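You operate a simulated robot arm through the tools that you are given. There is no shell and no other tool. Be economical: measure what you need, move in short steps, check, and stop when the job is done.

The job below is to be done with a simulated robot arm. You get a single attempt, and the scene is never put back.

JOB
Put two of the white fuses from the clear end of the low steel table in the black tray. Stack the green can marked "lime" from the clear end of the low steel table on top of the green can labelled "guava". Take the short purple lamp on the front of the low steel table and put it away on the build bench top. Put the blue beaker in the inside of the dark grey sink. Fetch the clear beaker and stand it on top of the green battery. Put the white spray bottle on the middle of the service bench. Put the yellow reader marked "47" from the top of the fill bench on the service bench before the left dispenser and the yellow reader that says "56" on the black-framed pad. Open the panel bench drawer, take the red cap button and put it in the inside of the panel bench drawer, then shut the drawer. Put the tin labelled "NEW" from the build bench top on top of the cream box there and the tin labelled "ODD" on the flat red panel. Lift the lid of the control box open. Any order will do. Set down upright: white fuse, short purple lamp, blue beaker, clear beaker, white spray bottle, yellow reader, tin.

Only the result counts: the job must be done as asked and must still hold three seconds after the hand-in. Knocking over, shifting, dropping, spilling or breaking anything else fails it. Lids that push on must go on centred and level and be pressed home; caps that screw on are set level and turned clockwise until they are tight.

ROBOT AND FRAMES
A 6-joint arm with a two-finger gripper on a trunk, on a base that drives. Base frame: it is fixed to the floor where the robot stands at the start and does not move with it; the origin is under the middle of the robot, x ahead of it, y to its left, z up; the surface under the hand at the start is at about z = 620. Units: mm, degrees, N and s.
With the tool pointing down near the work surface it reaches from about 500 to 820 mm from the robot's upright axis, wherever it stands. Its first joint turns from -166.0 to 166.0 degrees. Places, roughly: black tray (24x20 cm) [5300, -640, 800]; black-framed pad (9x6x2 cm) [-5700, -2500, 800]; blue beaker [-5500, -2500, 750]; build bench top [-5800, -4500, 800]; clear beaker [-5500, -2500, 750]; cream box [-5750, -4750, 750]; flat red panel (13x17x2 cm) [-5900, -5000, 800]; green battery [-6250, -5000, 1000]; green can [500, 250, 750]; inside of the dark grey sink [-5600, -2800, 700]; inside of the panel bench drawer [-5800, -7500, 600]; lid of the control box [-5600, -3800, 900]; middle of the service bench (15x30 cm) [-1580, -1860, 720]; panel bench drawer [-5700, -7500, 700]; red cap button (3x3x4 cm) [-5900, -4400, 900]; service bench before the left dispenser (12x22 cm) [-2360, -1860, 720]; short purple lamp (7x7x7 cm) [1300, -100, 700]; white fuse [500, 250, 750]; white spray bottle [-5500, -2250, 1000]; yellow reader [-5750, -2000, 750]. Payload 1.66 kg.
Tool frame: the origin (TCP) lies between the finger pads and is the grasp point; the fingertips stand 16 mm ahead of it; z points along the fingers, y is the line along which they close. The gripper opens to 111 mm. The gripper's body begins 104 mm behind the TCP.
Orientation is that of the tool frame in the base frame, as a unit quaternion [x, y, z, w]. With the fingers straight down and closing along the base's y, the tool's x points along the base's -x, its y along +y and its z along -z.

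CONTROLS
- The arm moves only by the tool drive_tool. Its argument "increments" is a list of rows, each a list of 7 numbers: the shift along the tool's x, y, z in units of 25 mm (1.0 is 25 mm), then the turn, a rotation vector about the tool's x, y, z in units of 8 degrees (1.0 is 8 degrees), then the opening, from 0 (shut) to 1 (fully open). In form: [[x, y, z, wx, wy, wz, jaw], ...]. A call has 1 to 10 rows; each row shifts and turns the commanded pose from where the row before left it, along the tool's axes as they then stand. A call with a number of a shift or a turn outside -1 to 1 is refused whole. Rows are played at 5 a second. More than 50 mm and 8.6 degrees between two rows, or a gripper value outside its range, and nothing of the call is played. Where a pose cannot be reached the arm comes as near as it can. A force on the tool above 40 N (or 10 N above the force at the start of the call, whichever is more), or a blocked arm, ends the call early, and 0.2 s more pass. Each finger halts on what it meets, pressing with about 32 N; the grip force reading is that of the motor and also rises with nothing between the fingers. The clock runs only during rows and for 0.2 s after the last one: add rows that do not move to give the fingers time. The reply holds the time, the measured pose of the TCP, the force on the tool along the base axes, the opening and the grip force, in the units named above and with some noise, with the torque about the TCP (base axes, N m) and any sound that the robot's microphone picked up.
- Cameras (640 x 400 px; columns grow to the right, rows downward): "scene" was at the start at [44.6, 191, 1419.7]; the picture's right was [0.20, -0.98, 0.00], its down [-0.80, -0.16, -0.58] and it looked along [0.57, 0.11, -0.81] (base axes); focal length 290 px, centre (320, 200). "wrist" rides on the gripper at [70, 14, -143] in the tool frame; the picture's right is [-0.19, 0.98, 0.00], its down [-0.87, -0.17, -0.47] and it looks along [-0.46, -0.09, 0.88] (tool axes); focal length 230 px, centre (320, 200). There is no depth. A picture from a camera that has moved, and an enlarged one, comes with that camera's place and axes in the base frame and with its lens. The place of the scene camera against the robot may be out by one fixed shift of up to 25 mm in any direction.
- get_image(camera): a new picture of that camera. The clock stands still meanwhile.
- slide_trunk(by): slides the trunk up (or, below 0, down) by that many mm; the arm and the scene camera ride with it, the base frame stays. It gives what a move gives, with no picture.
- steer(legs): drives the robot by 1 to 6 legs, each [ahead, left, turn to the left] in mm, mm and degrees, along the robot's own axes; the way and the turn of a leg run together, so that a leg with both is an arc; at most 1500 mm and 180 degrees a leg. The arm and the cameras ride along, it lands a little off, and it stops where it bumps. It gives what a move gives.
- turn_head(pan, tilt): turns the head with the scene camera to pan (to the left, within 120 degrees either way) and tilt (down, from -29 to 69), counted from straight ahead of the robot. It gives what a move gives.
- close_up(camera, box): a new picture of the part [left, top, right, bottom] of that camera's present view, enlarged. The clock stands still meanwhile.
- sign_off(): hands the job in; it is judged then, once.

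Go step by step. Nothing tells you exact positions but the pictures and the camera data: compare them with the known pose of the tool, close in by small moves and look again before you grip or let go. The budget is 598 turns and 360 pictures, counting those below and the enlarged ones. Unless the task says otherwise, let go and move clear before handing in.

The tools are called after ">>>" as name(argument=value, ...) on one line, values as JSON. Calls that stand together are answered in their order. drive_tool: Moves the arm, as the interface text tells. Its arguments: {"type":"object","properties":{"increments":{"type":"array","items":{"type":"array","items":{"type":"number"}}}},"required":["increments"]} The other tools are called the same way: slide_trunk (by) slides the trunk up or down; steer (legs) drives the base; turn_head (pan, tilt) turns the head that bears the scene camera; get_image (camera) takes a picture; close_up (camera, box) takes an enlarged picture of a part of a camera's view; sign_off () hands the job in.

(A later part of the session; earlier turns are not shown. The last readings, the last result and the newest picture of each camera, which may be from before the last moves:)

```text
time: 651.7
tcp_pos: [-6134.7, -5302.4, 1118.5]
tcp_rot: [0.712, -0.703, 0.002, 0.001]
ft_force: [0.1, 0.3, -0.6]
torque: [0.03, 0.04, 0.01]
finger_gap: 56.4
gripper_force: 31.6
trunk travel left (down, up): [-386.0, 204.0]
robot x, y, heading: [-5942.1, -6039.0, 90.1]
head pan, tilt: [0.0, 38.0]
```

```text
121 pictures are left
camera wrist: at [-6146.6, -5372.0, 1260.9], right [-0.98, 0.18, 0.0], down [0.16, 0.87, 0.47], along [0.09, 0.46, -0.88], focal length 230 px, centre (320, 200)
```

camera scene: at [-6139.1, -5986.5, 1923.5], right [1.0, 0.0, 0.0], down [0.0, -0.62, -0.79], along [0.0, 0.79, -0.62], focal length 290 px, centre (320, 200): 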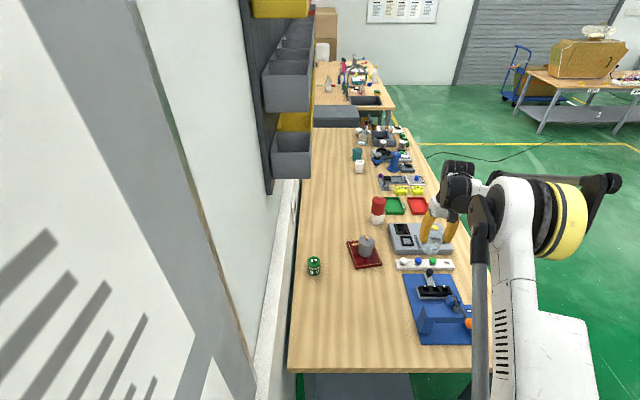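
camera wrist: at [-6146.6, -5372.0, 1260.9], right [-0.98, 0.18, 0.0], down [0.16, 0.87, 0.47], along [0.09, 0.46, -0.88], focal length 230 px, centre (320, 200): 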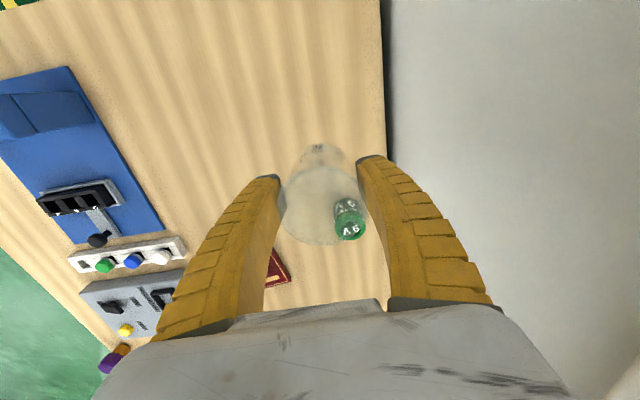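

The battery is visible through the beaker at about (−6155, −5116). I drive ahead 180 mm and refine.

>>> steer(legs=[[150, 0, 0]])

>>> drive_tool(increments=[[0, 0.4, 0, 0, 0, 0, 0.3], [0, 0.4, 0, 0, 0, 0, 0.3], [0, 0, 0, 0, 0, 0, 0.3]])

>>> close_up(camera="wrist", box=[220, 80, 420, 260])

>>> close_up(camera="scene", box=[250, 180, 420, 320])

```text
time: 653.1
tcp_pos: [-6134.3, -5151.7, 1116.6]
tcp_rot: [0.711, -0.703, 0.001, 0.001]
ft_force: [-0.7, 0.8, -1.4]
torque: [-0.01, 0.01, -0.03]
finger_gap: 56.6
gripper_force: 32.2
trunk travel left (down, up): [-386.0, 204.0]
robot x, y, heading: [-5943.6, -5888.9, 89.7]
head pan, tilt: [0.0, 38.0]
```

```text
time: 653.9
tcp_pos: [-6154.0, -5153.6, 1117.3]
tcp_rot: [0.711, -0.703, 0.001, 0.0]
ft_force: [0.4, 0.3, -1.4]
torque: [-0.01, -0.02, -0.01]
finger_gap: 56.3
gripper_force: 32.5
trunk travel left (down, up): [-386.0, 204.0]
robot x, y, heading: [-5939.9, -5889.1, 89.8]
head pan, tilt: [0.0, 38.0]
```

```text
2.22 times, centred on (320, 170) of wrist
camera zoom: at [-6166.8, -5222.5, 1260.8], right [-0.98, 0.18, 0.0], down [0.16, 0.87, 0.47], along [0.09, 0.46, -0.88], focal length 511 px, centre (320, 267)
```

zoom: 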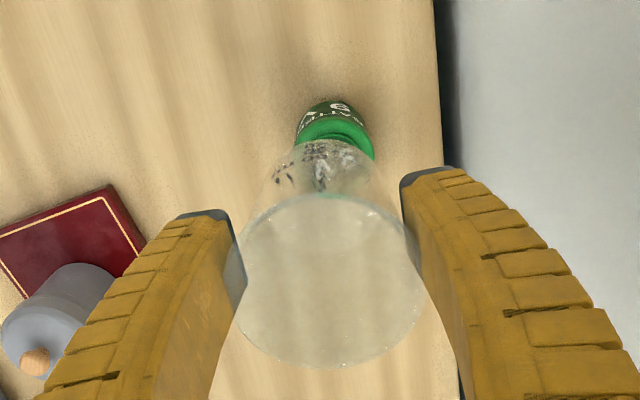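

```text
2.86 times, centred on (335, 250) of scene
camera zoom: at [-6138.5, -5837.0, 1803.5], right [1.0, 0.0, 0.0], down [0.0, -0.62, -0.79], along [0.0, 0.79, -0.62], focal length 829 px, centre (277, 57)
```

zoom: 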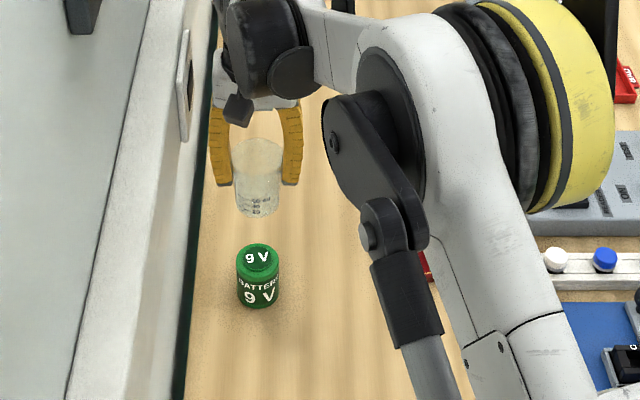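

>>> steer(legs=[[34, 0, 0]])

>>> drive_tool(increments=[[0, 0.16, 0.8, 0, 0, 0, 0.3], [0, 0, 0.8, 0, 0, 0, 0.3], [0, 0, 0.8, 0, 0, 0, 0.3], [0, 0, 0, 0, 0, 0, 0.3]])

>>> close_up(camera="wrist", box=[220, 80, 420, 260])

>>> close_up(camera="scene", box=[250, 180, 420, 320])

```text
time: 654.7
tcp_pos: [-6154.6, -5116.9, 1116.4]
tcp_rot: [0.711, -0.703, 0.004, 0.001]
ft_force: [0.6, 0.5, -1.2]
torque: [-0.1, -0.02, 0.01]
finger_gap: 56.5
gripper_force: 32.2
trunk travel left (down, up): [-386.0, 204.0]
robot x, y, heading: [-5942.2, -5853.1, 89.9]
head pan, tilt: [0.0, 38.0]
```

```text
time: 655.7
tcp_pos: [-6158.2, -5119.0, 1056.6]
tcp_rot: [0.712, -0.702, 0.001, -0.001]
ft_force: [-0.4, -0.4, -0.3]
torque: [0.02, 0.02, -0.02]
finger_gap: 56.6
gripper_force: 31.8
trunk travel left (down, up): [-386.0, 204.0]
robot x, y, heading: [-5941.6, -5854.7, 90.2]
head pan, tilt: [0.0, 38.0]
```

```text
2.22 times, centred on (320, 170) of wrist
camera zoom: at [-6170.9, -5189.4, 1200.4], right [-0.98, 0.18, 0.0], down [0.16, 0.87, 0.47], along [0.09, 0.46, -0.88], focal length 511 px, centre (320, 267)
```

zoom: 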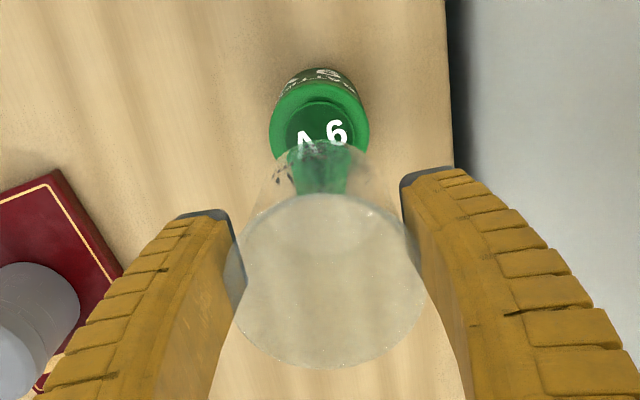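

```text
2.86 times, centred on (335, 250) of scene
camera zoom: at [-6138.5, -5804.1, 1803.5], right [1.0, 0.0, 0.0], down [0.0, -0.62, -0.79], along [0.0, 0.79, -0.62], focal length 829 px, centre (277, 57)
```

zoom: 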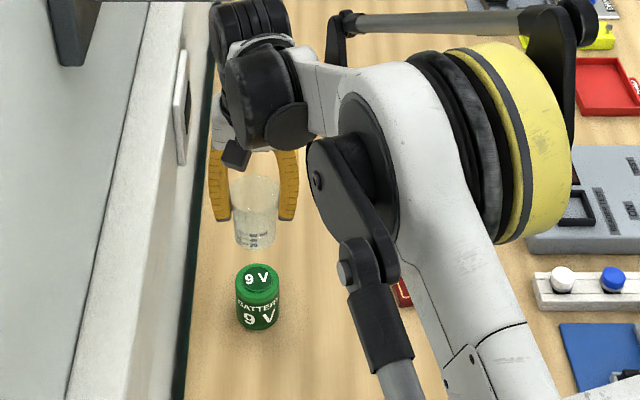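

Battery top centre is at (−6157, −5123.5). I correct and lower to just above it.

>>> drive_tool(increments=[[0.18, -0.04, 0.7, 0, 0, 0, 0.3], [0, 0, 0.7, 0, 0, 0, 0.3], [0, 0, 0.7, 0, 0, 0, 0.3], [0, 0, 0.7, 0, 0, 0, 0.3], [0, 0, 0, 0, 0, 0, 0.3]])

>>> close_up(camera="wrist", box=[220, 80, 420, 260])

>>> close_up(camera="scene", box=[290, 210, 390, 300])

```text
time: 656.9
tcp_pos: [-6156.7, -5124.8, 989.6]
tcp_rot: [0.711, -0.703, 0.002, 0.001]
ft_force: [0.0, 0.4, 0.2]
torque: [0.01, -0.01, 0.01]
finger_gap: 56.4
gripper_force: 32.4
trunk travel left (down, up): [-386.0, 204.0]
robot x, y, heading: [-5938.6, -5857.5, 89.9]
head pan, tilt: [0.0, 38.0]
```

```text
2.22 times, centred on (320, 170) of wrist
camera zoom: at [-6169.1, -5194.2, 1131.4], right [-0.98, 0.18, 0.0], down [0.16, 0.87, 0.47], along [0.09, 0.46, -0.88], focal length 511 px, centre (320, 267)
```

zoom: 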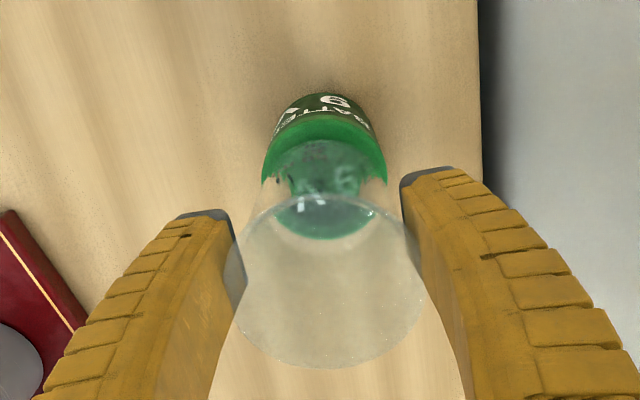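

```text
4.44 times, centred on (340, 255) of scene
camera zoom: at [-6138.6, -5804.0, 1803.5], right [1.0, 0.0, 0.0], down [0.0, -0.62, -0.79], along [0.0, 0.79, -0.62], focal length 1289 px, centre (231, -44)
```

zoom: 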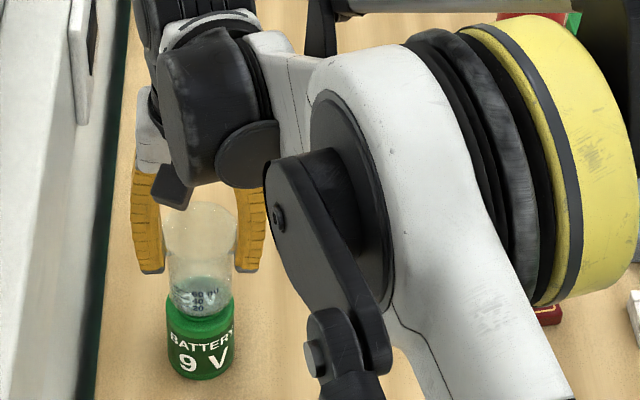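

>>> drive_tool(increments=[[-0.26, 0, 0.3, 0, 0, 0, 0.3], [0, 0, 0.2, 0, 0, 0, 0.3], [0, 0, 0, 0, 0, 0, 0.3]])

>>> close_up(camera="wrist", box=[240, 100, 400, 260])

```text
time: 657.7
tcp_pos: [-6157.7, -5120.0, 977.2]
tcp_rot: [0.712, -0.703, 0.001, -0.001]
ft_force: [-0.9, 6.1, 24.3]
torque: [0.31, 0.04, 0.07]
finger_gap: 57.6
gripper_force: 31.8
trunk travel left (down, up): [-386.0, 204.0]
robot x, y, heading: [-5943.7, -5860.9, 89.8]
head pan, tilt: [0.0, 38.0]
```

```text
2.50 times, centred on (320, 180) of wrist
camera zoom: at [-6169.1, -5188.9, 1120.6], right [-0.98, 0.18, 0.0], down [0.16, 0.87, 0.47], along [0.08, 0.46, -0.88], focal length 575 px, centre (320, 250)
```

zoom: 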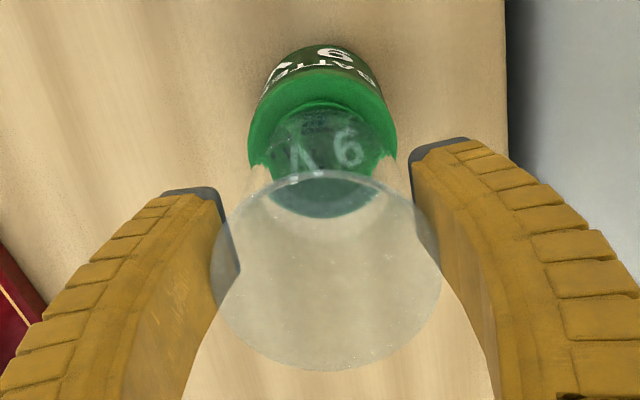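

Contact; the battery's disc centre agrees with the hand position within 1–2 mm. I ease off and open slowly.

>>> drive_tool(increments=[[0, 0, -0.08, 0, 0, 0, 0.3], [0, 0, 0, 0, 0, 0, 0.52], [0, 0, 0, 0, 0, 0, 0.56], [0, 0, 0, 0, 0, 0, 0.62], [0, 0, 0, 0, 0, 0, 0.7], [0, 0, 0, 0, 0, 0, 0.7]])

>>> close_up(camera="wrist", box=[240, 100, 400, 260])

>>> close_up(camera="scene", box=[290, 210, 390, 300])

```text
time: 659.1
tcp_pos: [-6156.4, -5117.7, 977.8]
tcp_rot: [0.712, -0.702, 0.002, 0.001]
ft_force: [-0.6, 0.1, 0.7]
torque: [-0.03, 0.02, 0.0]
finger_gap: 79.2
gripper_force: 1.4
trunk travel left (down, up): [-386.0, 204.0]
robot x, y, heading: [-5944.0, -5853.2, 90.0]
head pan, tilt: [0.0, 38.0]
```

```text
2.50 times, centred on (320, 180) of wrist
camera zoom: at [-6169.4, -5187.4, 1120.6], right [-0.98, 0.18, 0.0], down [0.16, 0.87, 0.47], along [0.09, 0.46, -0.88], focal length 575 px, centre (320, 250)
```

zoom: 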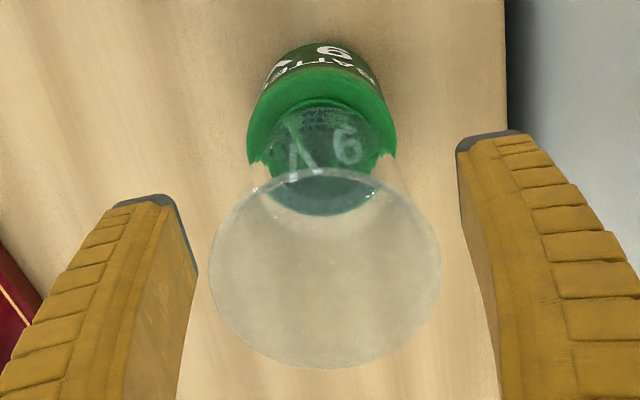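

```text
4.44 times, centred on (340, 255) of scene
camera zoom: at [-6138.7, -5803.8, 1803.5], right [1.0, 0.0, 0.0], down [0.0, -0.62, -0.79], along [0.0, 0.79, -0.62], focal length 1289 px, centre (231, -44)
```

zoom: 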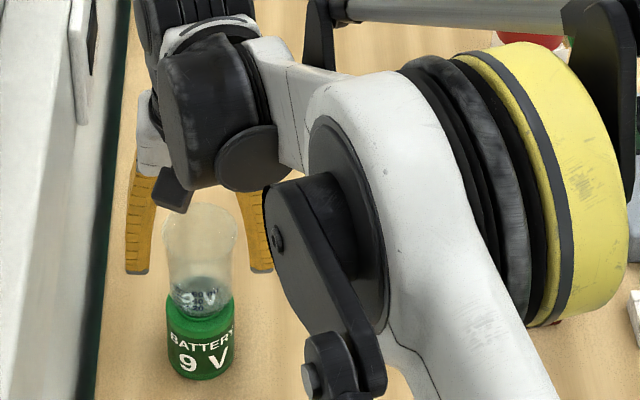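

The beaker stands on the battery. I rise straight up, retract and return to the fill bench.

>>> drive_tool(increments=[[0, 0, -0.6, 0, 0, 0, 0.7], [0, 0, -1, 0, 0, 0, 0.7], [0, 0, -1, 0, 0, 0, 0.7], [0, 0, -1, 0, 0, 0, 0.7], [0, 0, -1, 0, 0, 0, 0.7], [0, 0, -1, 0, 0, 0, 0.7]])

>>> get_image(camera="wrist")

>>> steer(legs=[[-190, 0, 0]])

>>> drive_tool(increments=[[0, -1, -0.8, 0, 0, 0, 0.7], [0, -1, -0.8, 0, 0, 0, 0.7], [0, -1, -0.8, 0, 0, 0, 0.7], [0, -1, -0.8, 0, 0, 0, 0.7], [0, -1, -0.8, 0, 0, 0, 0.7], [0, -1, 0, 0, 0, 0, 0.7], [0, -1, 0, 0, 0, 0, 0.7], [0, -1, 0, 0, 0, 0, 0.7], [0, -1, 0, 0, 0, 0, 0.7], [0, -1, 0, 0, 0, 0, 0.7]])

```text
time: 660.5
tcp_pos: [-6158.1, -5119.1, 1118.6]
tcp_rot: [0.712, -0.702, 0.001, 0.0]
ft_force: [-0.6, -0.4, 0.7]
torque: [0.04, 0.0, 0.0]
finger_gap: 79.1
gripper_force: 1.2
trunk travel left (down, up): [-386.0, 204.0]
robot x, y, heading: [-5944.3, -5855.5, 90.1]
head pan, tilt: [0.0, 38.0]
```

```text
111 pictures are left
camera wrist: at [-6170.3, -5189.0, 1260.9], right [-0.98, 0.18, 0.0], down [0.16, 0.87, 0.47], along [0.09, 0.46, -0.88], focal length 230 px, centre (320, 200)
```

wrist: 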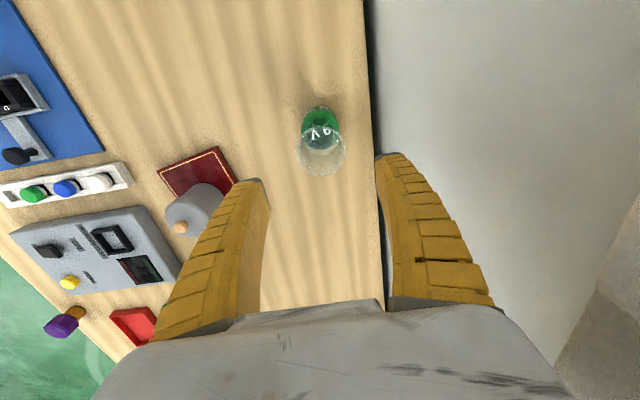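

```text
time: 662.0
tcp_pos: [-6157.9, -5306.9, 1117.6]
tcp_rot: [0.712, -0.702, 0.001, 0.0]
ft_force: [0.3, 0.0, -0.2]
torque: [0.05, 0.0, -0.02]
finger_gap: 79.2
gripper_force: 0.3
trunk travel left (down, up): [-386.0, 204.0]
robot x, y, heading: [-5945.5, -6043.5, 89.9]
head pan, tilt: [0.0, 38.0]
```

```text
time: 664.2
tcp_pos: [-5908.4, -5300.3, 1219.2]
tcp_rot: [0.712, -0.702, 0.002, 0.0]
ft_force: [0.2, 0.8, 0.3]
torque: [0.01, 0.03, -0.03]
finger_gap: 79.3
gripper_force: 1.1
trunk travel left (down, up): [-386.0, 204.0]
robot x, y, heading: [-5939.2, -6036.7, 90.1]
head pan, tilt: [0.0, 38.0]
```

Now to the fill bench for the readers and the spray bottle.

>>> steer(legs=[[0, -1340, 0], [0, 0, 90], [0, -1480, 0], [0, -1480, 0], [0, -1000, 0]])

>>> get_image(camera="scene")

```text
time: 693.6
tcp_pos: [-5494.5, -2037.0, 1219.1]
tcp_rot: [1.0, 0.024, 0.002, -0.001]
ft_force: [0.7, 0.6, -0.3]
torque: [0.0, 0.02, 0.02]
finger_gap: 79.0
gripper_force: 1.1
trunk travel left (down, up): [-386.0, 204.0]
robot x, y, heading: [-4751.2, -2044.3, -178.3]
head pan, tilt: [0.0, 38.0]
```

```text
110 pictures are left
camera scene: at [-4818.3, -2250.2, 1803.5], right [-0.03, 1.0, 0.0], down [0.62, 0.02, -0.79], along [-0.79, -0.03, -0.62], focal length 290 px, centre (320, 200)
```

scene: 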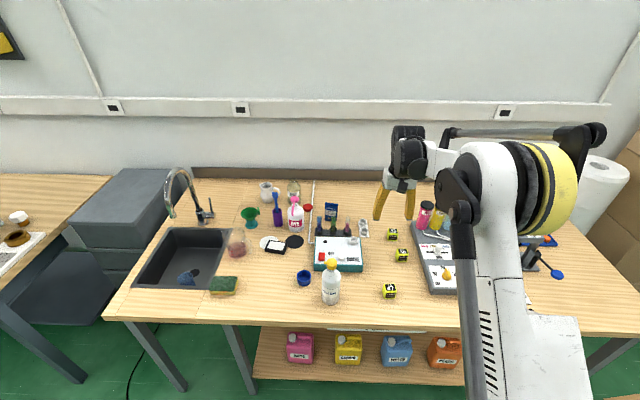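

>>> close_up(camera="scene", box=[120, 210, 340, 310])

>>> close_up(camera="scene", box=[300, 190, 480, 310])

```text
2.91 times, centred on (230, 260) of scene
camera zoom: at [-4818.3, -2250.2, 1803.5], right [-0.03, 1.0, 0.0], down [0.62, 0.02, -0.79], along [-0.79, -0.03, -0.62], focal length 844 px, centre (582, 26)
```

zoom: 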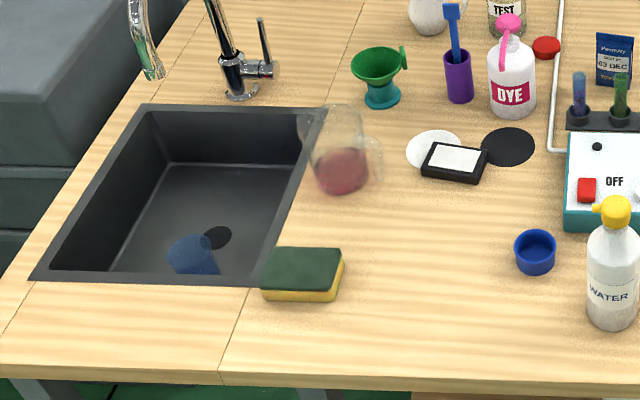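

```text
3.33 times, centred on (390, 250) of scene
camera zoom: at [-4818.3, -2250.2, 1803.5], right [-0.03, 1.0, 0.0], down [0.62, 0.02, -0.79], along [-0.79, -0.03, -0.62], focal length 967 px, centre (87, 33)
```

zoom: 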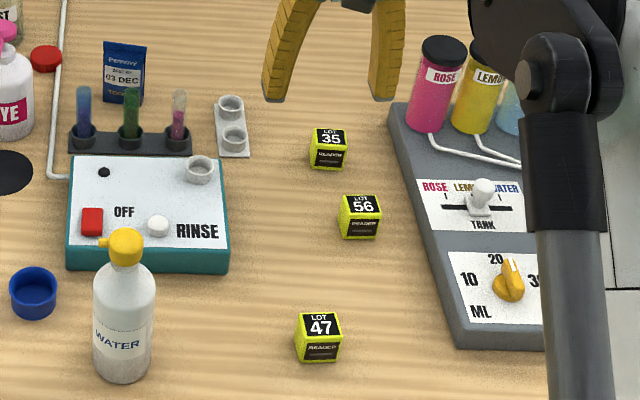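

Readers 35, 56 and 47 are small yellow cubes; the pad is the black-framed tile by the white circle. I move above reader 56.

>>> steer(legs=[[145, -94, -1.7]])

>>> drive_tool(increments=[[0, 0, 1, 0, 0, 0, 0.7], [0, 0, 1, 0, 0, 0, 0.7], [0, 0, 1, 0, 0, 0, 0.7], [0, 0, 1, 0, 0, 0, 0.7], [0, 0, 1, 0, 0, 0, 0.7], [0, 0, 1, 0, 0, 0, 0.7], [0, 0, 1, 0, 0, 0, 0.7]])

>>> get_image(camera="wrist")

```text
time: 695.1
tcp_pos: [-5641.9, -1926.9, 1217.7]
tcp_rot: [1.0, 0.01, 0.001, 0.0]
ft_force: [0.1, 0.5, -0.2]
torque: [-0.04, -0.01, -0.02]
finger_gap: 79.1
gripper_force: 1.0
trunk travel left (down, up): [-386.0, 204.0]
robot x, y, heading: [-4898.2, -1957.6, -179.6]
head pan, tilt: [0.0, 38.0]
```

```text
time: 696.7
tcp_pos: [-5640.5, -1925.5, 1043.4]
tcp_rot: [1.0, 0.01, 0.002, -0.001]
ft_force: [0.8, -0.1, -0.6]
torque: [-0.02, 0.01, 0.01]
finger_gap: 79.1
gripper_force: 1.0
trunk travel left (down, up): [-386.0, 204.0]
robot x, y, heading: [-4898.0, -1956.2, -179.7]
head pan, tilt: [0.0, 38.0]
```

```text
107 pictures are left
camera wrist: at [-5571.3, -1938.9, 1187.1], right [-0.17, -0.99, 0.0], down [-0.87, 0.15, 0.47], along [-0.46, 0.08, -0.88], focal length 230 px, centre (320, 200)
```

wrist: 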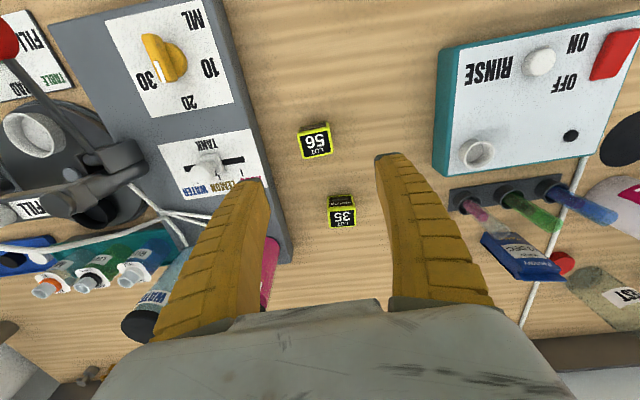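

Reader 56 is at (−5641, −1919), nearly aligned. I descend and grip.

>>> drive_tool(increments=[[0, -0.28, 0.86, 0, 0, 0, 0.6], [0, 0, 0.86, 0, 0, 0, 0.6], [0, 0, 0.86, 0, 0, 0, 0.6], [0, 0, 0.86, 0, 0, 0, 0.6], [0, 0, 0.86, 0, 0, 0, 0.6], [0, 0, 0.86, 0, 0, 0, 0.6], [0, 0, 0.86, 0, 0, 0, 0.6], [0, 0, 0.7, 0, 0, 0, 0.6], [0, 0, 0, 0, 0, 0, 0.6]])

>>> get_image(camera="wrist")

```text
time: 698.7
tcp_pos: [-5614.3, -1919.4, 907.9]
tcp_rot: [1.0, 0.01, 0.0, -0.001]
ft_force: [0.3, -0.3, -0.4]
torque: [-0.04, -0.02, 0.03]
finger_gap: 68.5
gripper_force: 1.4
out of reach, approached as far as the arm can: row 6, 7, 8
trunk travel left (down, up): [-386.0, 204.0]
robot x, y, heading: [-4897.7, -1952.8, -179.8]
head pan, tilt: [0.0, 38.0]
```

```text
106 pictures are left
camera wrist: at [-5544.3, -1932.2, 1052.0], right [-0.17, -0.99, 0.0], down [-0.87, 0.15, 0.47], along [-0.46, 0.08, -0.88], focal length 230 px, centre (320, 200)
```

wrist: 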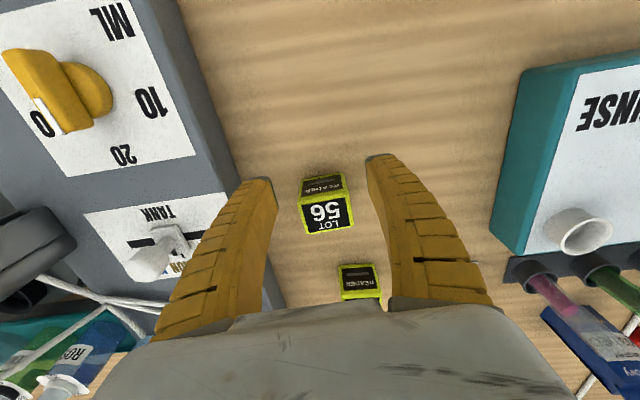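

>>> drive_tool(increments=[[0, 0, -1, 0, 0, 0, 0.6], [0, 0, -1, 0, 0, 0, 0.6], [0, 0, -1, 0, 0, 0, 0.6], [0, 0, -1, 0, 0, 0, 0.6], [0, 0, -1, 0, 0, 0, 0.6], [0, 0, -1, 0, 0, 0, 0.6], [0, 0, 0, 0, 0, 0, 0.6]])

>>> slide_trunk(by=-130)

```text
time: 700.3
tcp_pos: [-5613.9, -1919.3, 1059.5]
tcp_rot: [1.0, 0.011, 0.002, -0.001]
ft_force: [-0.9, 0.2, 0.6]
torque: [0.04, 0.02, -0.02]
finger_gap: 68.3
gripper_force: 1.3
trunk travel left (down, up): [-386.0, 204.0]
robot x, y, heading: [-4901.3, -1958.3, -179.6]
head pan, tilt: [0.0, 38.0]
```

```text
time: 701.9
tcp_pos: [-5613.1, -1920.5, 928.5]
tcp_rot: [1.0, 0.01, 0.002, -0.002]
ft_force: [-0.9, 0.9, 0.6]
torque: [0.0, 0.02, 0.02]
finger_gap: 68.4
gripper_force: 1.8
trunk travel left (down, up): [-256.0, 334.0]
robot x, y, heading: [-4898.0, -1954.3, -179.5]
head pan, tilt: [0.0, 38.0]
```

>>> drive_tool(increments=[[-0.56, -0.04, 0, 0, 0, 0, 0.6], [-0.56, -0.03, 0, 0, 0, 0, 0.6], [0, 0, 0.8, 0, 0, 0, 0.6], [0, 0, 0.8, 0, 0, 0, 0.6], [0, 0, 0.66, 0, 0, 0, 0.6], [0, 0, 0, 0, 0, 0, 0.6]])

>>> close_up(camera="wrist", box=[240, 100, 400, 260])

```text
time: 703.2
tcp_pos: [-5641.9, -1919.0, 871.8]
tcp_rot: [1.0, 0.01, 0.002, -0.003]
ft_force: [0.0, -0.4, -0.1]
torque: [-0.01, 0.02, 0.0]
finger_gap: 68.6
gripper_force: 1.1
trunk travel left (down, up): [-256.0, 334.0]
robot x, y, heading: [-4898.4, -1955.9, -179.5]
head pan, tilt: [0.0, 38.0]
```

```text
2.50 times, centred on (320, 180) of wrist
camera zoom: at [-5572.0, -1931.9, 1015.0], right [-0.17, -0.99, 0.0], down [-0.87, 0.15, 0.47], along [-0.46, 0.08, -0.88], focal length 575 px, centre (320, 250)
```

zoom: 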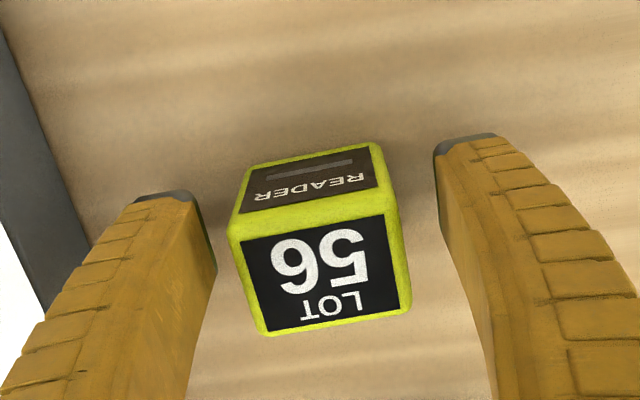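

>>> drive_tool(increments=[[0, 0, 0, 0, 0, 0, 0.4], [0, 0, 0, 0, 0, 0, 0.25], [0, 0, 0, 0, 0, 0, 0.25], [0, 0, 0, 0, 0, 0, 0.25], [0, 0, -1, 0, 0, 0, 0.25], [0, 0, -1, 0, 0, 0, 0.25], [0, 0, -1, 0, 0, 0, 0.25], [0, 0, -1, 0, 0, 0, 0.25], [0, 0, -1, 0, 0, 0, 0.25], [0, 0, -1, 0, 0, 0, 0.25]])

>>> drive_tool(increments=[[0, 0, -1, 0, 0, 0, 0.25], [0, 0, -1, 0, 0, 0, 0.25], [0, 0, 0, 0, 0, 0, 0.25]])

```text
time: 705.5
tcp_pos: [-5642.2, -1917.6, 1019.5]
tcp_rot: [1.0, 0.011, 0.002, -0.001]
ft_force: [0.6, -0.1, -0.1]
torque: [0.0, 0.0, -0.01]
finger_gap: 39.0
gripper_force: 32.2
trunk travel left (down, up): [-256.0, 334.0]
robot x, y, heading: [-4901.7, -1954.7, -179.4]
head pan, tilt: [0.0, 38.0]
```

```text
time: 706.2
tcp_pos: [-5641.4, -1921.2, 1070.9]
tcp_rot: [1.0, 0.011, 0.001, 0.0]
ft_force: [0.4, 0.1, -0.5]
torque: [-0.04, -0.03, 0.01]
finger_gap: 39.2
gripper_force: 32.0
trunk travel left (down, up): [-256.0, 334.0]
robot x, y, heading: [-4900.5, -1952.5, -179.5]
head pan, tilt: [0.0, 38.0]
```

Reader 56 held. I shift left 540 mm to the pad.

>>> steer(legs=[[25, 540, -0.4]])

>>> get_image(camera="wrist")

>>> close_up(camera="scene", box=[310, 180, 490, 300])

```text
time: 709.4
tcp_pos: [-5665.0, -2456.0, 1071.6]
tcp_rot: [1.0, 0.004, 0.002, -0.001]
ft_force: [0.4, 0.5, -1.1]
torque: [0.06, -0.02, 0.02]
finger_gap: 39.0
gripper_force: 31.5
trunk travel left (down, up): [-256.0, 334.0]
robot x, y, heading: [-4924.4, -2497.0, 179.5]
head pan, tilt: [0.0, 38.0]
```

```text
104 pictures are left
camera wrist: at [-5595.7, -2468.8, 1214.6], right [-0.18, -0.98, 0.0], down [-0.87, 0.16, 0.47], along [-0.46, 0.09, -0.88], focal length 230 px, centre (320, 200)
```

wrist: 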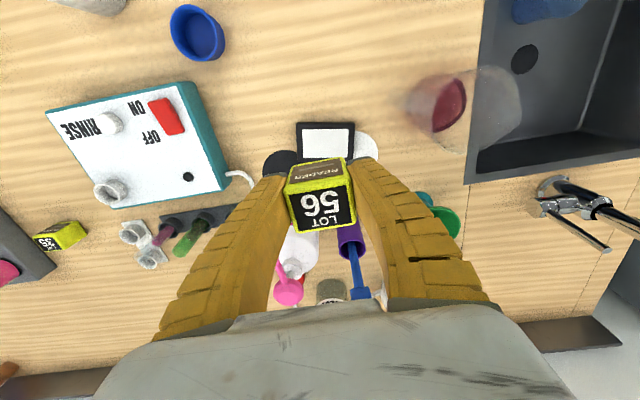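

```text
3.33 times, centred on (400, 240) of scene
camera zoom: at [-4998.3, -2701.2, 1673.4], right [0.01, 1.0, 0.0], down [0.62, 0.0, -0.79], along [-0.79, 0.01, -0.62], focal length 967 px, centre (53, 67)
```

zoom: 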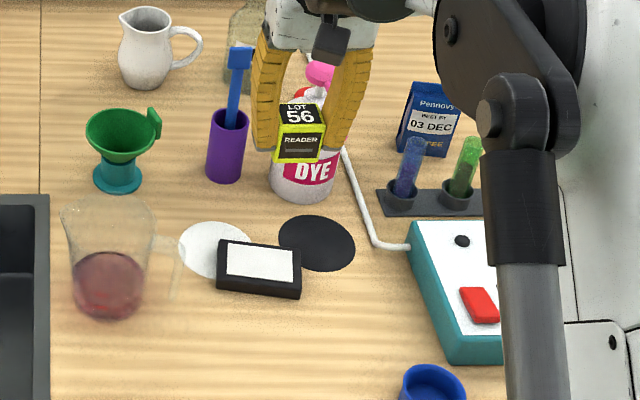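

Pad centre ≈(−5676, −2460). I lower the reader toward it.

>>> drive_tool(increments=[[-0.4, 0.14, 0.9, 0, 0, 0, 0.25], [0, 0, 0.9, 0, 0, 0, 0.25], [0, 0, 0.9, 0, 0, 0, 0.25], [0, 0, 0.9, 0, 0, 0, 0.25], [0, 0, 0.9, 0, 0, 0, 0.25], [0, 0, 0.9, 0, 0, 0, 0.25], [0, 0, 0.7, 0, 0, 0, 0.25], [0, 0, 0, 0, 0, 0, 0.25]])

>>> close_up(camera="wrist", box=[220, 60, 420, 240])

>>> close_up(camera="scene", box=[330, 210, 430, 290])

```text
time: 711.2
tcp_pos: [-5675.4, -2459.6, 919.8]
tcp_rot: [1.0, 0.004, 0.002, 0.0]
ft_force: [-0.2, -0.9, -1.2]
torque: [0.06, 0.02, 0.01]
finger_gap: 39.2
gripper_force: 31.6
trunk travel left (down, up): [-256.0, 334.0]
robot x, y, heading: [-4923.2, -2498.7, 179.7]
head pan, tilt: [0.0, 38.0]
```

```text
2.22 times, centred on (320, 150) of wrist
camera zoom: at [-5605.1, -2472.5, 1062.5], right [-0.18, -0.98, 0.0], down [-0.87, 0.16, 0.47], along [-0.46, 0.09, -0.88], focal length 511 px, centre (320, 311)
```

zoom: 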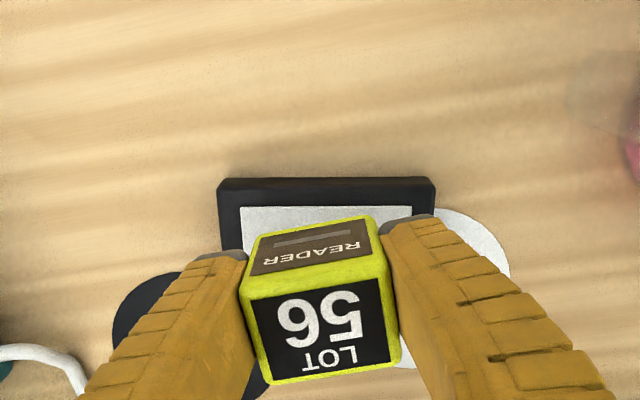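

```text
5.00 times, centred on (380, 250) of scene
camera zoom: at [-4998.2, -2700.7, 1673.5], right [0.01, 1.0, 0.0], down [0.62, 0.0, -0.79], along [-0.79, 0.01, -0.62], focal length 1450 px, centre (20, -50)
```

zoom: 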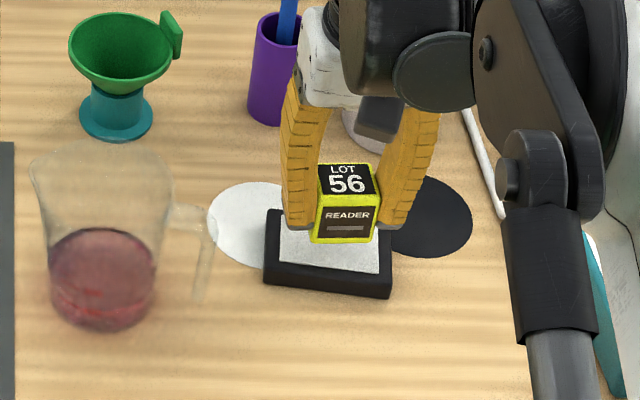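

>>> drive_tool(increments=[[-0.26, 0.2, 0.3, 0, 0, 0, 0.25], [0, 0, 0.3, 0, 0, 0, 0.25], [0, 0, 0.2, 0, 0, 0, 0.25], [0, 0, 0, 0, 0, 0, 0.25]])

>>> drive_tool(increments=[[0, 0, 0.12, 0, 0, 0, 0.25], [0, 0, 0.1, 0, 0, 0, 0.25], [0, 0, 0, 0, 0, 0, 0.25]])

```text
time: 712.2
tcp_pos: [-5681.1, -2463.9, 900.3]
tcp_rot: [1.0, 0.003, 0.001, -0.001]
ft_force: [0.6, -0.2, -2.1]
torque: [-0.02, 0.0, -0.01]
finger_gap: 38.8
gripper_force: 32.2
trunk travel left (down, up): [-256.0, 334.0]
robot x, y, heading: [-4924.1, -2493.3, 179.5]
head pan, tilt: [0.0, 38.0]
```

```text
time: 713.0
tcp_pos: [-5680.8, -2462.9, 893.0]
tcp_rot: [1.0, 0.004, 0.002, -0.001]
ft_force: [-0.3, -0.5, 1.8]
torque: [0.01, 0.01, 0.01]
finger_gap: 38.9
gripper_force: 31.7
trunk travel left (down, up): [-256.0, 334.0]
robot x, y, heading: [-4922.2, -2498.2, 179.5]
head pan, tilt: [0.0, 38.0]
```

>>> drive_tool(increments=[[0, 0, 0.06, 0, 0, 0, 0.25], [0, 0, 0.04, 0, 0, 0, 0.25], [0, 0, 0, 0, 0, 0, 0.25]])

>>> close_up(camera="scene", box=[330, 210, 430, 290])

```text
time: 713.8
tcp_pos: [-5680.2, -2463.7, 892.3]
tcp_rot: [1.0, 0.004, 0.002, -0.001]
ft_force: [-4.4, -2.7, 16.4]
torque: [-0.03, 0.07, 0.02]
finger_gap: 41.1
gripper_force: 31.7
trunk travel left (down, up): [-256.0, 334.0]
robot x, y, heading: [-4926.5, -2495.9, 179.6]
head pan, tilt: [0.0, 38.0]
```

```text
5.00 times, centred on (380, 250) of scene
camera zoom: at [-4996.8, -2701.0, 1673.6], right [0.01, 1.0, 0.0], down [0.61, 0.0, -0.79], along [-0.79, 0.01, -0.61], focal length 1450 px, centre (20, -50)
```

zoom: 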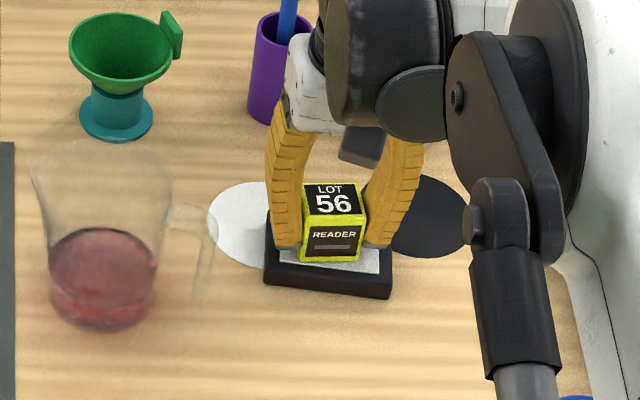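

The reader sits on the pad. I release and rise.

>>> drive_tool(increments=[[0, 0, -0.06, 0, 0, 0, 0.25], [0, 0, 0, 0, 0, 0, 0.42], [0, 0, 0, 0, 0, 0, 0.55], [0, 0, 0, 0, 0, 0, 0.6], [0, 0, -0.8, 0, 0, 0, 0.6], [0, 0, -1, 0, 0, 0, 0.6], [0, 0, -1, 0, 0, 0, 0.6], [0, 0, -1, 0, 0, 0, 0.6], [0, 0, -1, 0, 0, 0, 0.6], [0, 0, -1, 0, 0, 0, 0.6]])

>>> close_up(camera="scene", box=[330, 210, 430, 290])

```text
time: 716.0
tcp_pos: [-5680.5, -2462.6, 1037.1]
tcp_rot: [1.0, 0.004, 0.002, -0.001]
ft_force: [0.5, 0.4, -0.7]
torque: [0.02, -0.01, -0.03]
finger_gap: 68.2
gripper_force: 1.6
trunk travel left (down, up): [-256.0, 334.0]
robot x, y, heading: [-4921.2, -2499.1, 179.5]
head pan, tilt: [0.0, 38.0]
```

```text
5.00 times, centred on (380, 250) of scene
camera zoom: at [-4997.8, -2700.7, 1673.5], right [0.01, 1.0, 0.0], down [0.62, 0.0, -0.79], along [-0.79, 0.01, -0.62], focal length 1450 px, centre (20, -50)
```

zoom: 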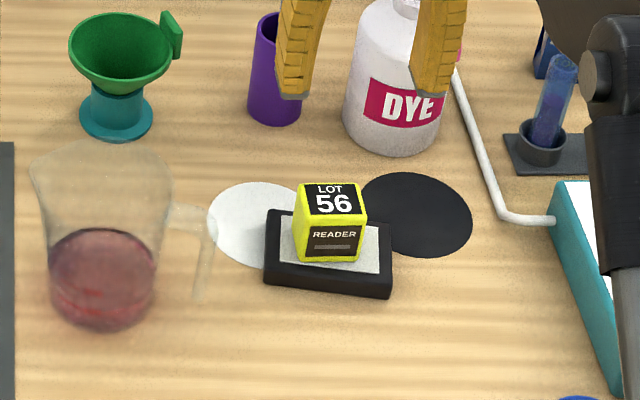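

Now reader 47 at about (−5464, −1978).

>>> drive_tool(increments=[[0, 0, -1, 0, 0, 0, 0.6], [0, 0, -1, 0, 0, 0, 0.6], [0, 0, -1, 0, 0, 0, 0.6]])

>>> steer(legs=[[0, -484, 0.5], [-210, 0, 0]])

>>> drive_tool(increments=[[0, 0, 1, 0, 0, 0, 0.6], [0, 0, 1, 0, 0, 0, 0.6], [0, 0, 1, 0, 0, 0, 0.6]])

>>> get_image(camera="wrist")

```text
time: 716.8
tcp_pos: [-5682.5, -2462.8, 1113.0]
tcp_rot: [1.0, 0.004, 0.001, -0.001]
ft_force: [0.1, 0.4, 0.9]
torque: [-0.02, -0.02, 0.02]
finger_gap: 68.2
gripper_force: 1.5
trunk travel left (down, up): [-256.0, 334.0]
robot x, y, heading: [-4925.0, -2499.0, 179.6]
head pan, tilt: [0.0, 38.0]
```

```text
time: 720.9
tcp_pos: [-5471.6, -1971.5, 1113.9]
tcp_rot: [1.0, 0.004, 0.0, -0.002]
ft_force: [0.5, -0.4, 1.1]
torque: [-0.02, 0.02, -0.01]
finger_gap: 68.2
gripper_force: 0.9
trunk travel left (down, up): [-256.0, 334.0]
robot x, y, heading: [-4714.6, -2007.3, 179.7]
head pan, tilt: [0.0, 38.0]
```

```text
time: 721.7
tcp_pos: [-5473.3, -1972.7, 1037.1]
tcp_rot: [1.0, 0.003, 0.002, -0.001]
ft_force: [0.3, 0.9, 0.5]
torque: [0.01, -0.01, -0.02]
finger_gap: 68.2
gripper_force: 1.4
trunk travel left (down, up): [-256.0, 334.0]
robot x, y, heading: [-4716.5, -2009.9, 179.4]
head pan, tilt: [0.0, 38.0]
```

```text
98 pictures are left
camera wrist: at [-5403.2, -1985.6, 1179.9], right [-0.18, -0.98, 0.0], down [-0.87, 0.16, 0.47], along [-0.46, 0.09, -0.88], focal length 230 px, centre (320, 200)
```

wrist: 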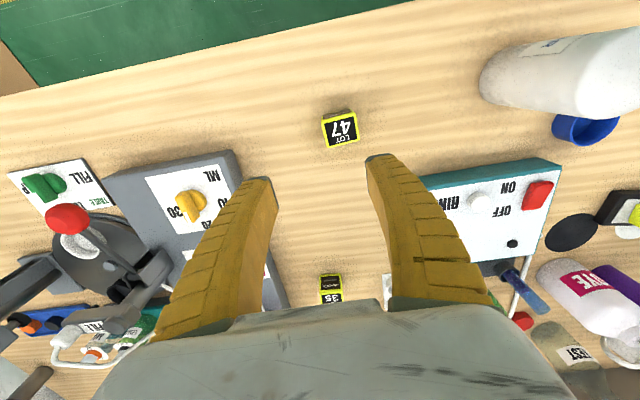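

>>> drive_tool(increments=[[0.29, 0.55, 0, 0, 0, 0, 0.6], [0, 0.5, 0.5, 0, 0, 0, 0.6], [0, 0, 0.9, 0, 0, 0, 0.6], [0, 0, 0.9, 0, 0, 0, 0.6], [0, 0, 0.9, 0, 0, 0, 0.6], [0, 0, 0.9, 0, 0, 0, 0.6], [0, 0, 0.9, 0, 0, 0, 0.6], [0, 0, 0.9, 0, 0, 0, 0.6], [0, 0, 0.7, 0, 0, 0, 0.6], [0, 0, 0, 0, 0, 0, 0.6]])

>>> close_up(camera="wrist", box=[240, 100, 400, 260])

```text
time: 723.9
tcp_pos: [-5463.7, -1997.8, 872.8]
tcp_rot: [1.0, 0.004, 0.002, -0.001]
ft_force: [0.2, 0.1, -0.7]
torque: [0.0, -0.04, -0.02]
finger_gap: 68.5
gripper_force: 0.9
trunk travel left (down, up): [-256.0, 334.0]
robot x, y, heading: [-4716.0, -2005.7, 179.4]
head pan, tilt: [0.0, 38.0]
```

```text
2.50 times, centred on (320, 180) of wrist
camera zoom: at [-5394.8, -2011.3, 1016.0], right [-0.18, -0.98, 0.0], down [-0.87, 0.16, 0.47], along [-0.46, 0.09, -0.88], focal length 575 px, centre (320, 250)
```

zoom: 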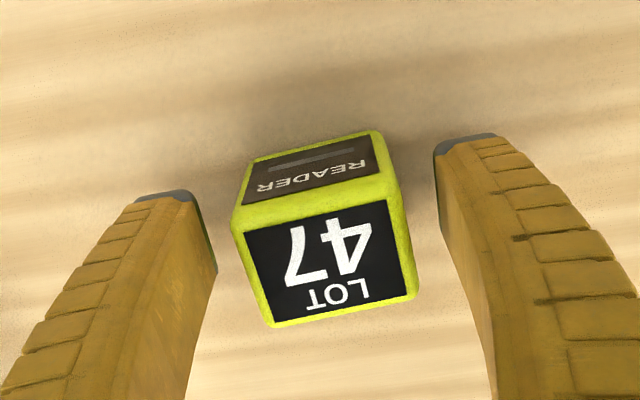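

>>> drive_tool(increments=[[0.1, 0, 0, 0, 0, 0, 0.6], [0, 0, 0, 0, 0, 0, 0.4], [0, 0, 0, 0, 0, 0, 0.25], [0, 0, 0, 0, 0, 0, 0.25], [0, 0, -1, 0, 0, 0, 0.25], [0, 0, -1, 0, 0, 0, 0.25], [0, 0, -1, 0, 0, 0, 0.25], [0, 0, -1, 0, 0, 0, 0.25], [0, 0, -1, 0, 0, 0, 0.25], [0, 0, -1, 0, 0, 0, 0.25]])

>>> steer(legs=[[-600, 0, 0], [0, 780, 0], [-1490, 0, 0], [-250, 0, 0], [0, 0, -90]])

>>> turn_head(pan=0, tilt=38)

>>> get_image(camera="scene")

```text
time: 726.1
tcp_pos: [-5460.2, -1998.7, 1022.6]
tcp_rot: [1.0, 0.004, 0.001, -0.001]
ft_force: [-0.1, 0.4, -0.6]
torque: [-0.03, 0.0, 0.01]
finger_gap: 39.3
gripper_force: 32.2
trunk travel left (down, up): [-256.0, 334.0]
robot x, y, heading: [-4717.2, -2010.3, 179.9]
head pan, tilt: [0.0, 38.0]
```

```text
time: 745.5
tcp_pos: [-2389.9, -2080.0, 1022.6]
tcp_rot: [0.718, -0.696, 0.002, 0.001]
ft_force: [0.0, -0.1, -1.0]
torque: [0.01, -0.01, 0.01]
finger_gap: 38.9
gripper_force: 31.8
trunk travel left (down, up): [-256.0, 334.0]
robot x, y, heading: [-2381.3, -2825.8, 90.9]
head pan, tilt: [0.0, 38.0]
```

```text
time: 746.1
tcp_pos: [-2389.7, -2079.2, 1021.5]
tcp_rot: [0.718, -0.696, 0.002, 0.0]
ft_force: [-0.7, 0.0, -1.0]
torque: [0.03, -0.01, -0.01]
finger_gap: 38.9
gripper_force: 31.7
trunk travel left (down, up): [-256.0, 334.0]
robot x, y, heading: [-2379.1, -2824.0, 91.0]
head pan, tilt: [0.0, 38.0]
```

```text
96 pictures are left
camera scene: at [-2579.1, -2775.6, 1673.5], right [1.0, 0.02, 0.0], down [0.01, -0.62, -0.79], along [-0.01, 0.79, -0.62], focal length 290 px, centre (320, 200)
```

scene: 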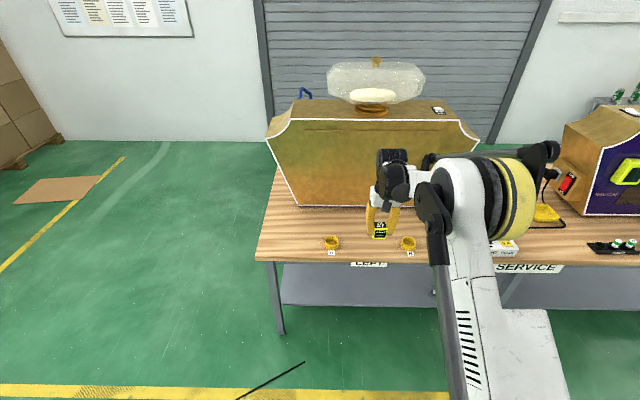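

>>> close_up(camera="scene", box=[250, 180, 450, 290])

>>> get_image(camera="wrist")

```text
3.20 times, centred on (350, 235) of scene
camera zoom: at [-2579.1, -2775.6, 1673.5], right [1.0, 0.02, 0.0], down [0.01, -0.62, -0.79], along [-0.01, 0.79, -0.62], focal length 928 px, centre (224, 88)
```

zoom: 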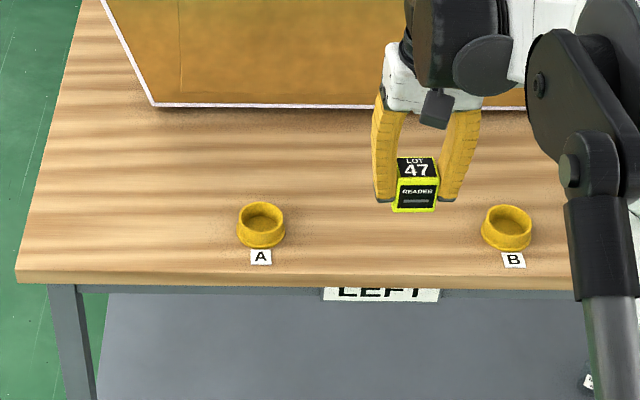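

```text
94 pictures are left
camera wrist: at [-2401.8, -2150.0, 1166.0], right [-0.99, 0.16, 0.0], down [0.14, 0.87, 0.47], along [0.08, 0.46, -0.88], focal length 230 px, centre (320, 200)
```

wrist: 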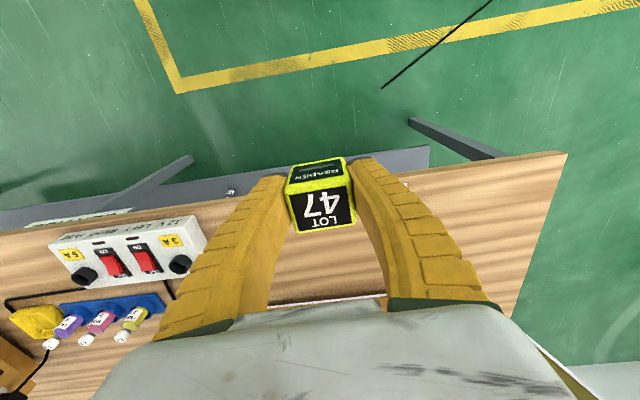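

The free spot lies between dishes A and B. I drive in so the reader is over (−2360, −1860) and lower the trunk.

>>> steer(legs=[[218, -18, -0.9]])

>>> slide_trunk(by=-200)

>>> get_image(camera="wrist")

>>> get_image(camera="scene")

```text
time: 747.8
tcp_pos: [-2361.8, -1861.4, 1021.8]
tcp_rot: [0.711, -0.703, 0.002, 0.0]
ft_force: [0.3, 0.4, -0.9]
torque: [-0.03, 0.01, 0.0]
finger_gap: 38.7
gripper_force: 32.2
trunk travel left (down, up): [-256.0, 334.0]
robot x, y, heading: [-2364.9, -2607.1, 90.2]
head pan, tilt: [0.0, 38.0]
```

```text
time: 750.0
tcp_pos: [-2362.9, -1861.5, 822.7]
tcp_rot: [0.712, -0.702, 0.002, 0.001]
ft_force: [0.8, 0.6, -0.1]
torque: [0.01, 0.01, -0.01]
finger_gap: 38.7
gripper_force: 32.1
trunk travel left (down, up): [-56.0, 534.0]
robot x, y, heading: [-2362.2, -2611.1, 89.9]
head pan, tilt: [0.0, 38.0]
```

```text
93 pictures are left
camera wrist: at [-2374.5, -1931.1, 966.1], right [-0.98, 0.18, 0.0], down [0.15, 0.87, 0.47], along [0.08, 0.46, -0.88], focal length 230 px, centre (320, 200)
```

wrist: 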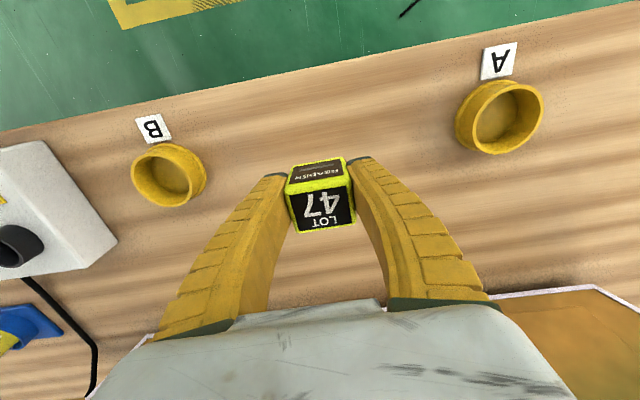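

```text
92 pictures are left
camera scene: at [-2561.4, -2554.0, 1473.6], right [1.0, 0.0, 0.0], down [0.0, -0.62, -0.79], along [0.0, 0.79, -0.62], focal length 290 px, centre (320, 200)
```

scene: 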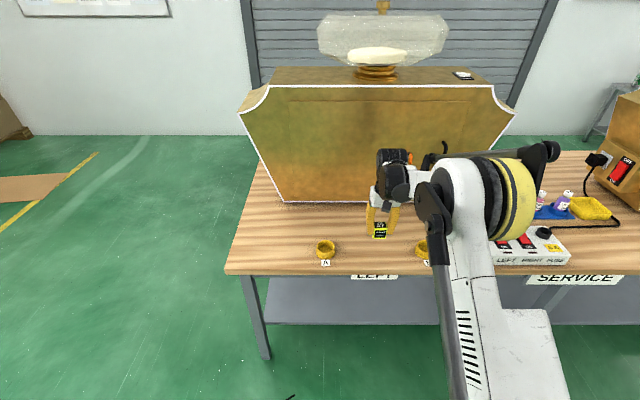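

>>> drive_tool(increments=[[0, 0, 0.8, 0, 0, 0, 0.25], [0, 0, 0.8, 0, 0, 0, 0.25], [0, 0, 0.8, 0, 0, 0, 0.25], [0, 0, 0.3, 0, 0, 0, 0.25], [0, 0, 0, 0, 0, 0, 0.25]])

>>> drive_tool(increments=[[0, 0, 0.12, 0, 0, 0, 0.25], [0, 0, 0.12, 0, 0, 0, 0.25], [0, 0, 0.1, 0, 0, 0, 0.25], [0, 0, 0, 0, 0, 0, 0.25]])

```text
time: 751.2
tcp_pos: [-2360.7, -1860.4, 755.5]
tcp_rot: [0.712, -0.702, 0.002, 0.001]
ft_force: [-0.4, -0.7, -0.7]
torque: [0.01, 0.01, -0.02]
finger_gap: 39.0
gripper_force: 32.7
trunk travel left (down, up): [-56.0, 534.0]
robot x, y, heading: [-2362.1, -2605.1, 90.0]
head pan, tilt: [0.0, 38.0]
```

```text
time: 752.2
tcp_pos: [-2361.1, -1861.3, 748.4]
tcp_rot: [0.712, -0.702, 0.001, 0.0]
ft_force: [-0.6, 9.9, 25.6]
torque: [0.31, 0.01, -0.05]
finger_gap: 49.1
gripper_force: 32.0
trunk travel left (down, up): [-56.0, 534.0]
robot x, y, heading: [-2364.8, -2607.2, 89.9]
head pan, tilt: [0.0, 38.0]
```

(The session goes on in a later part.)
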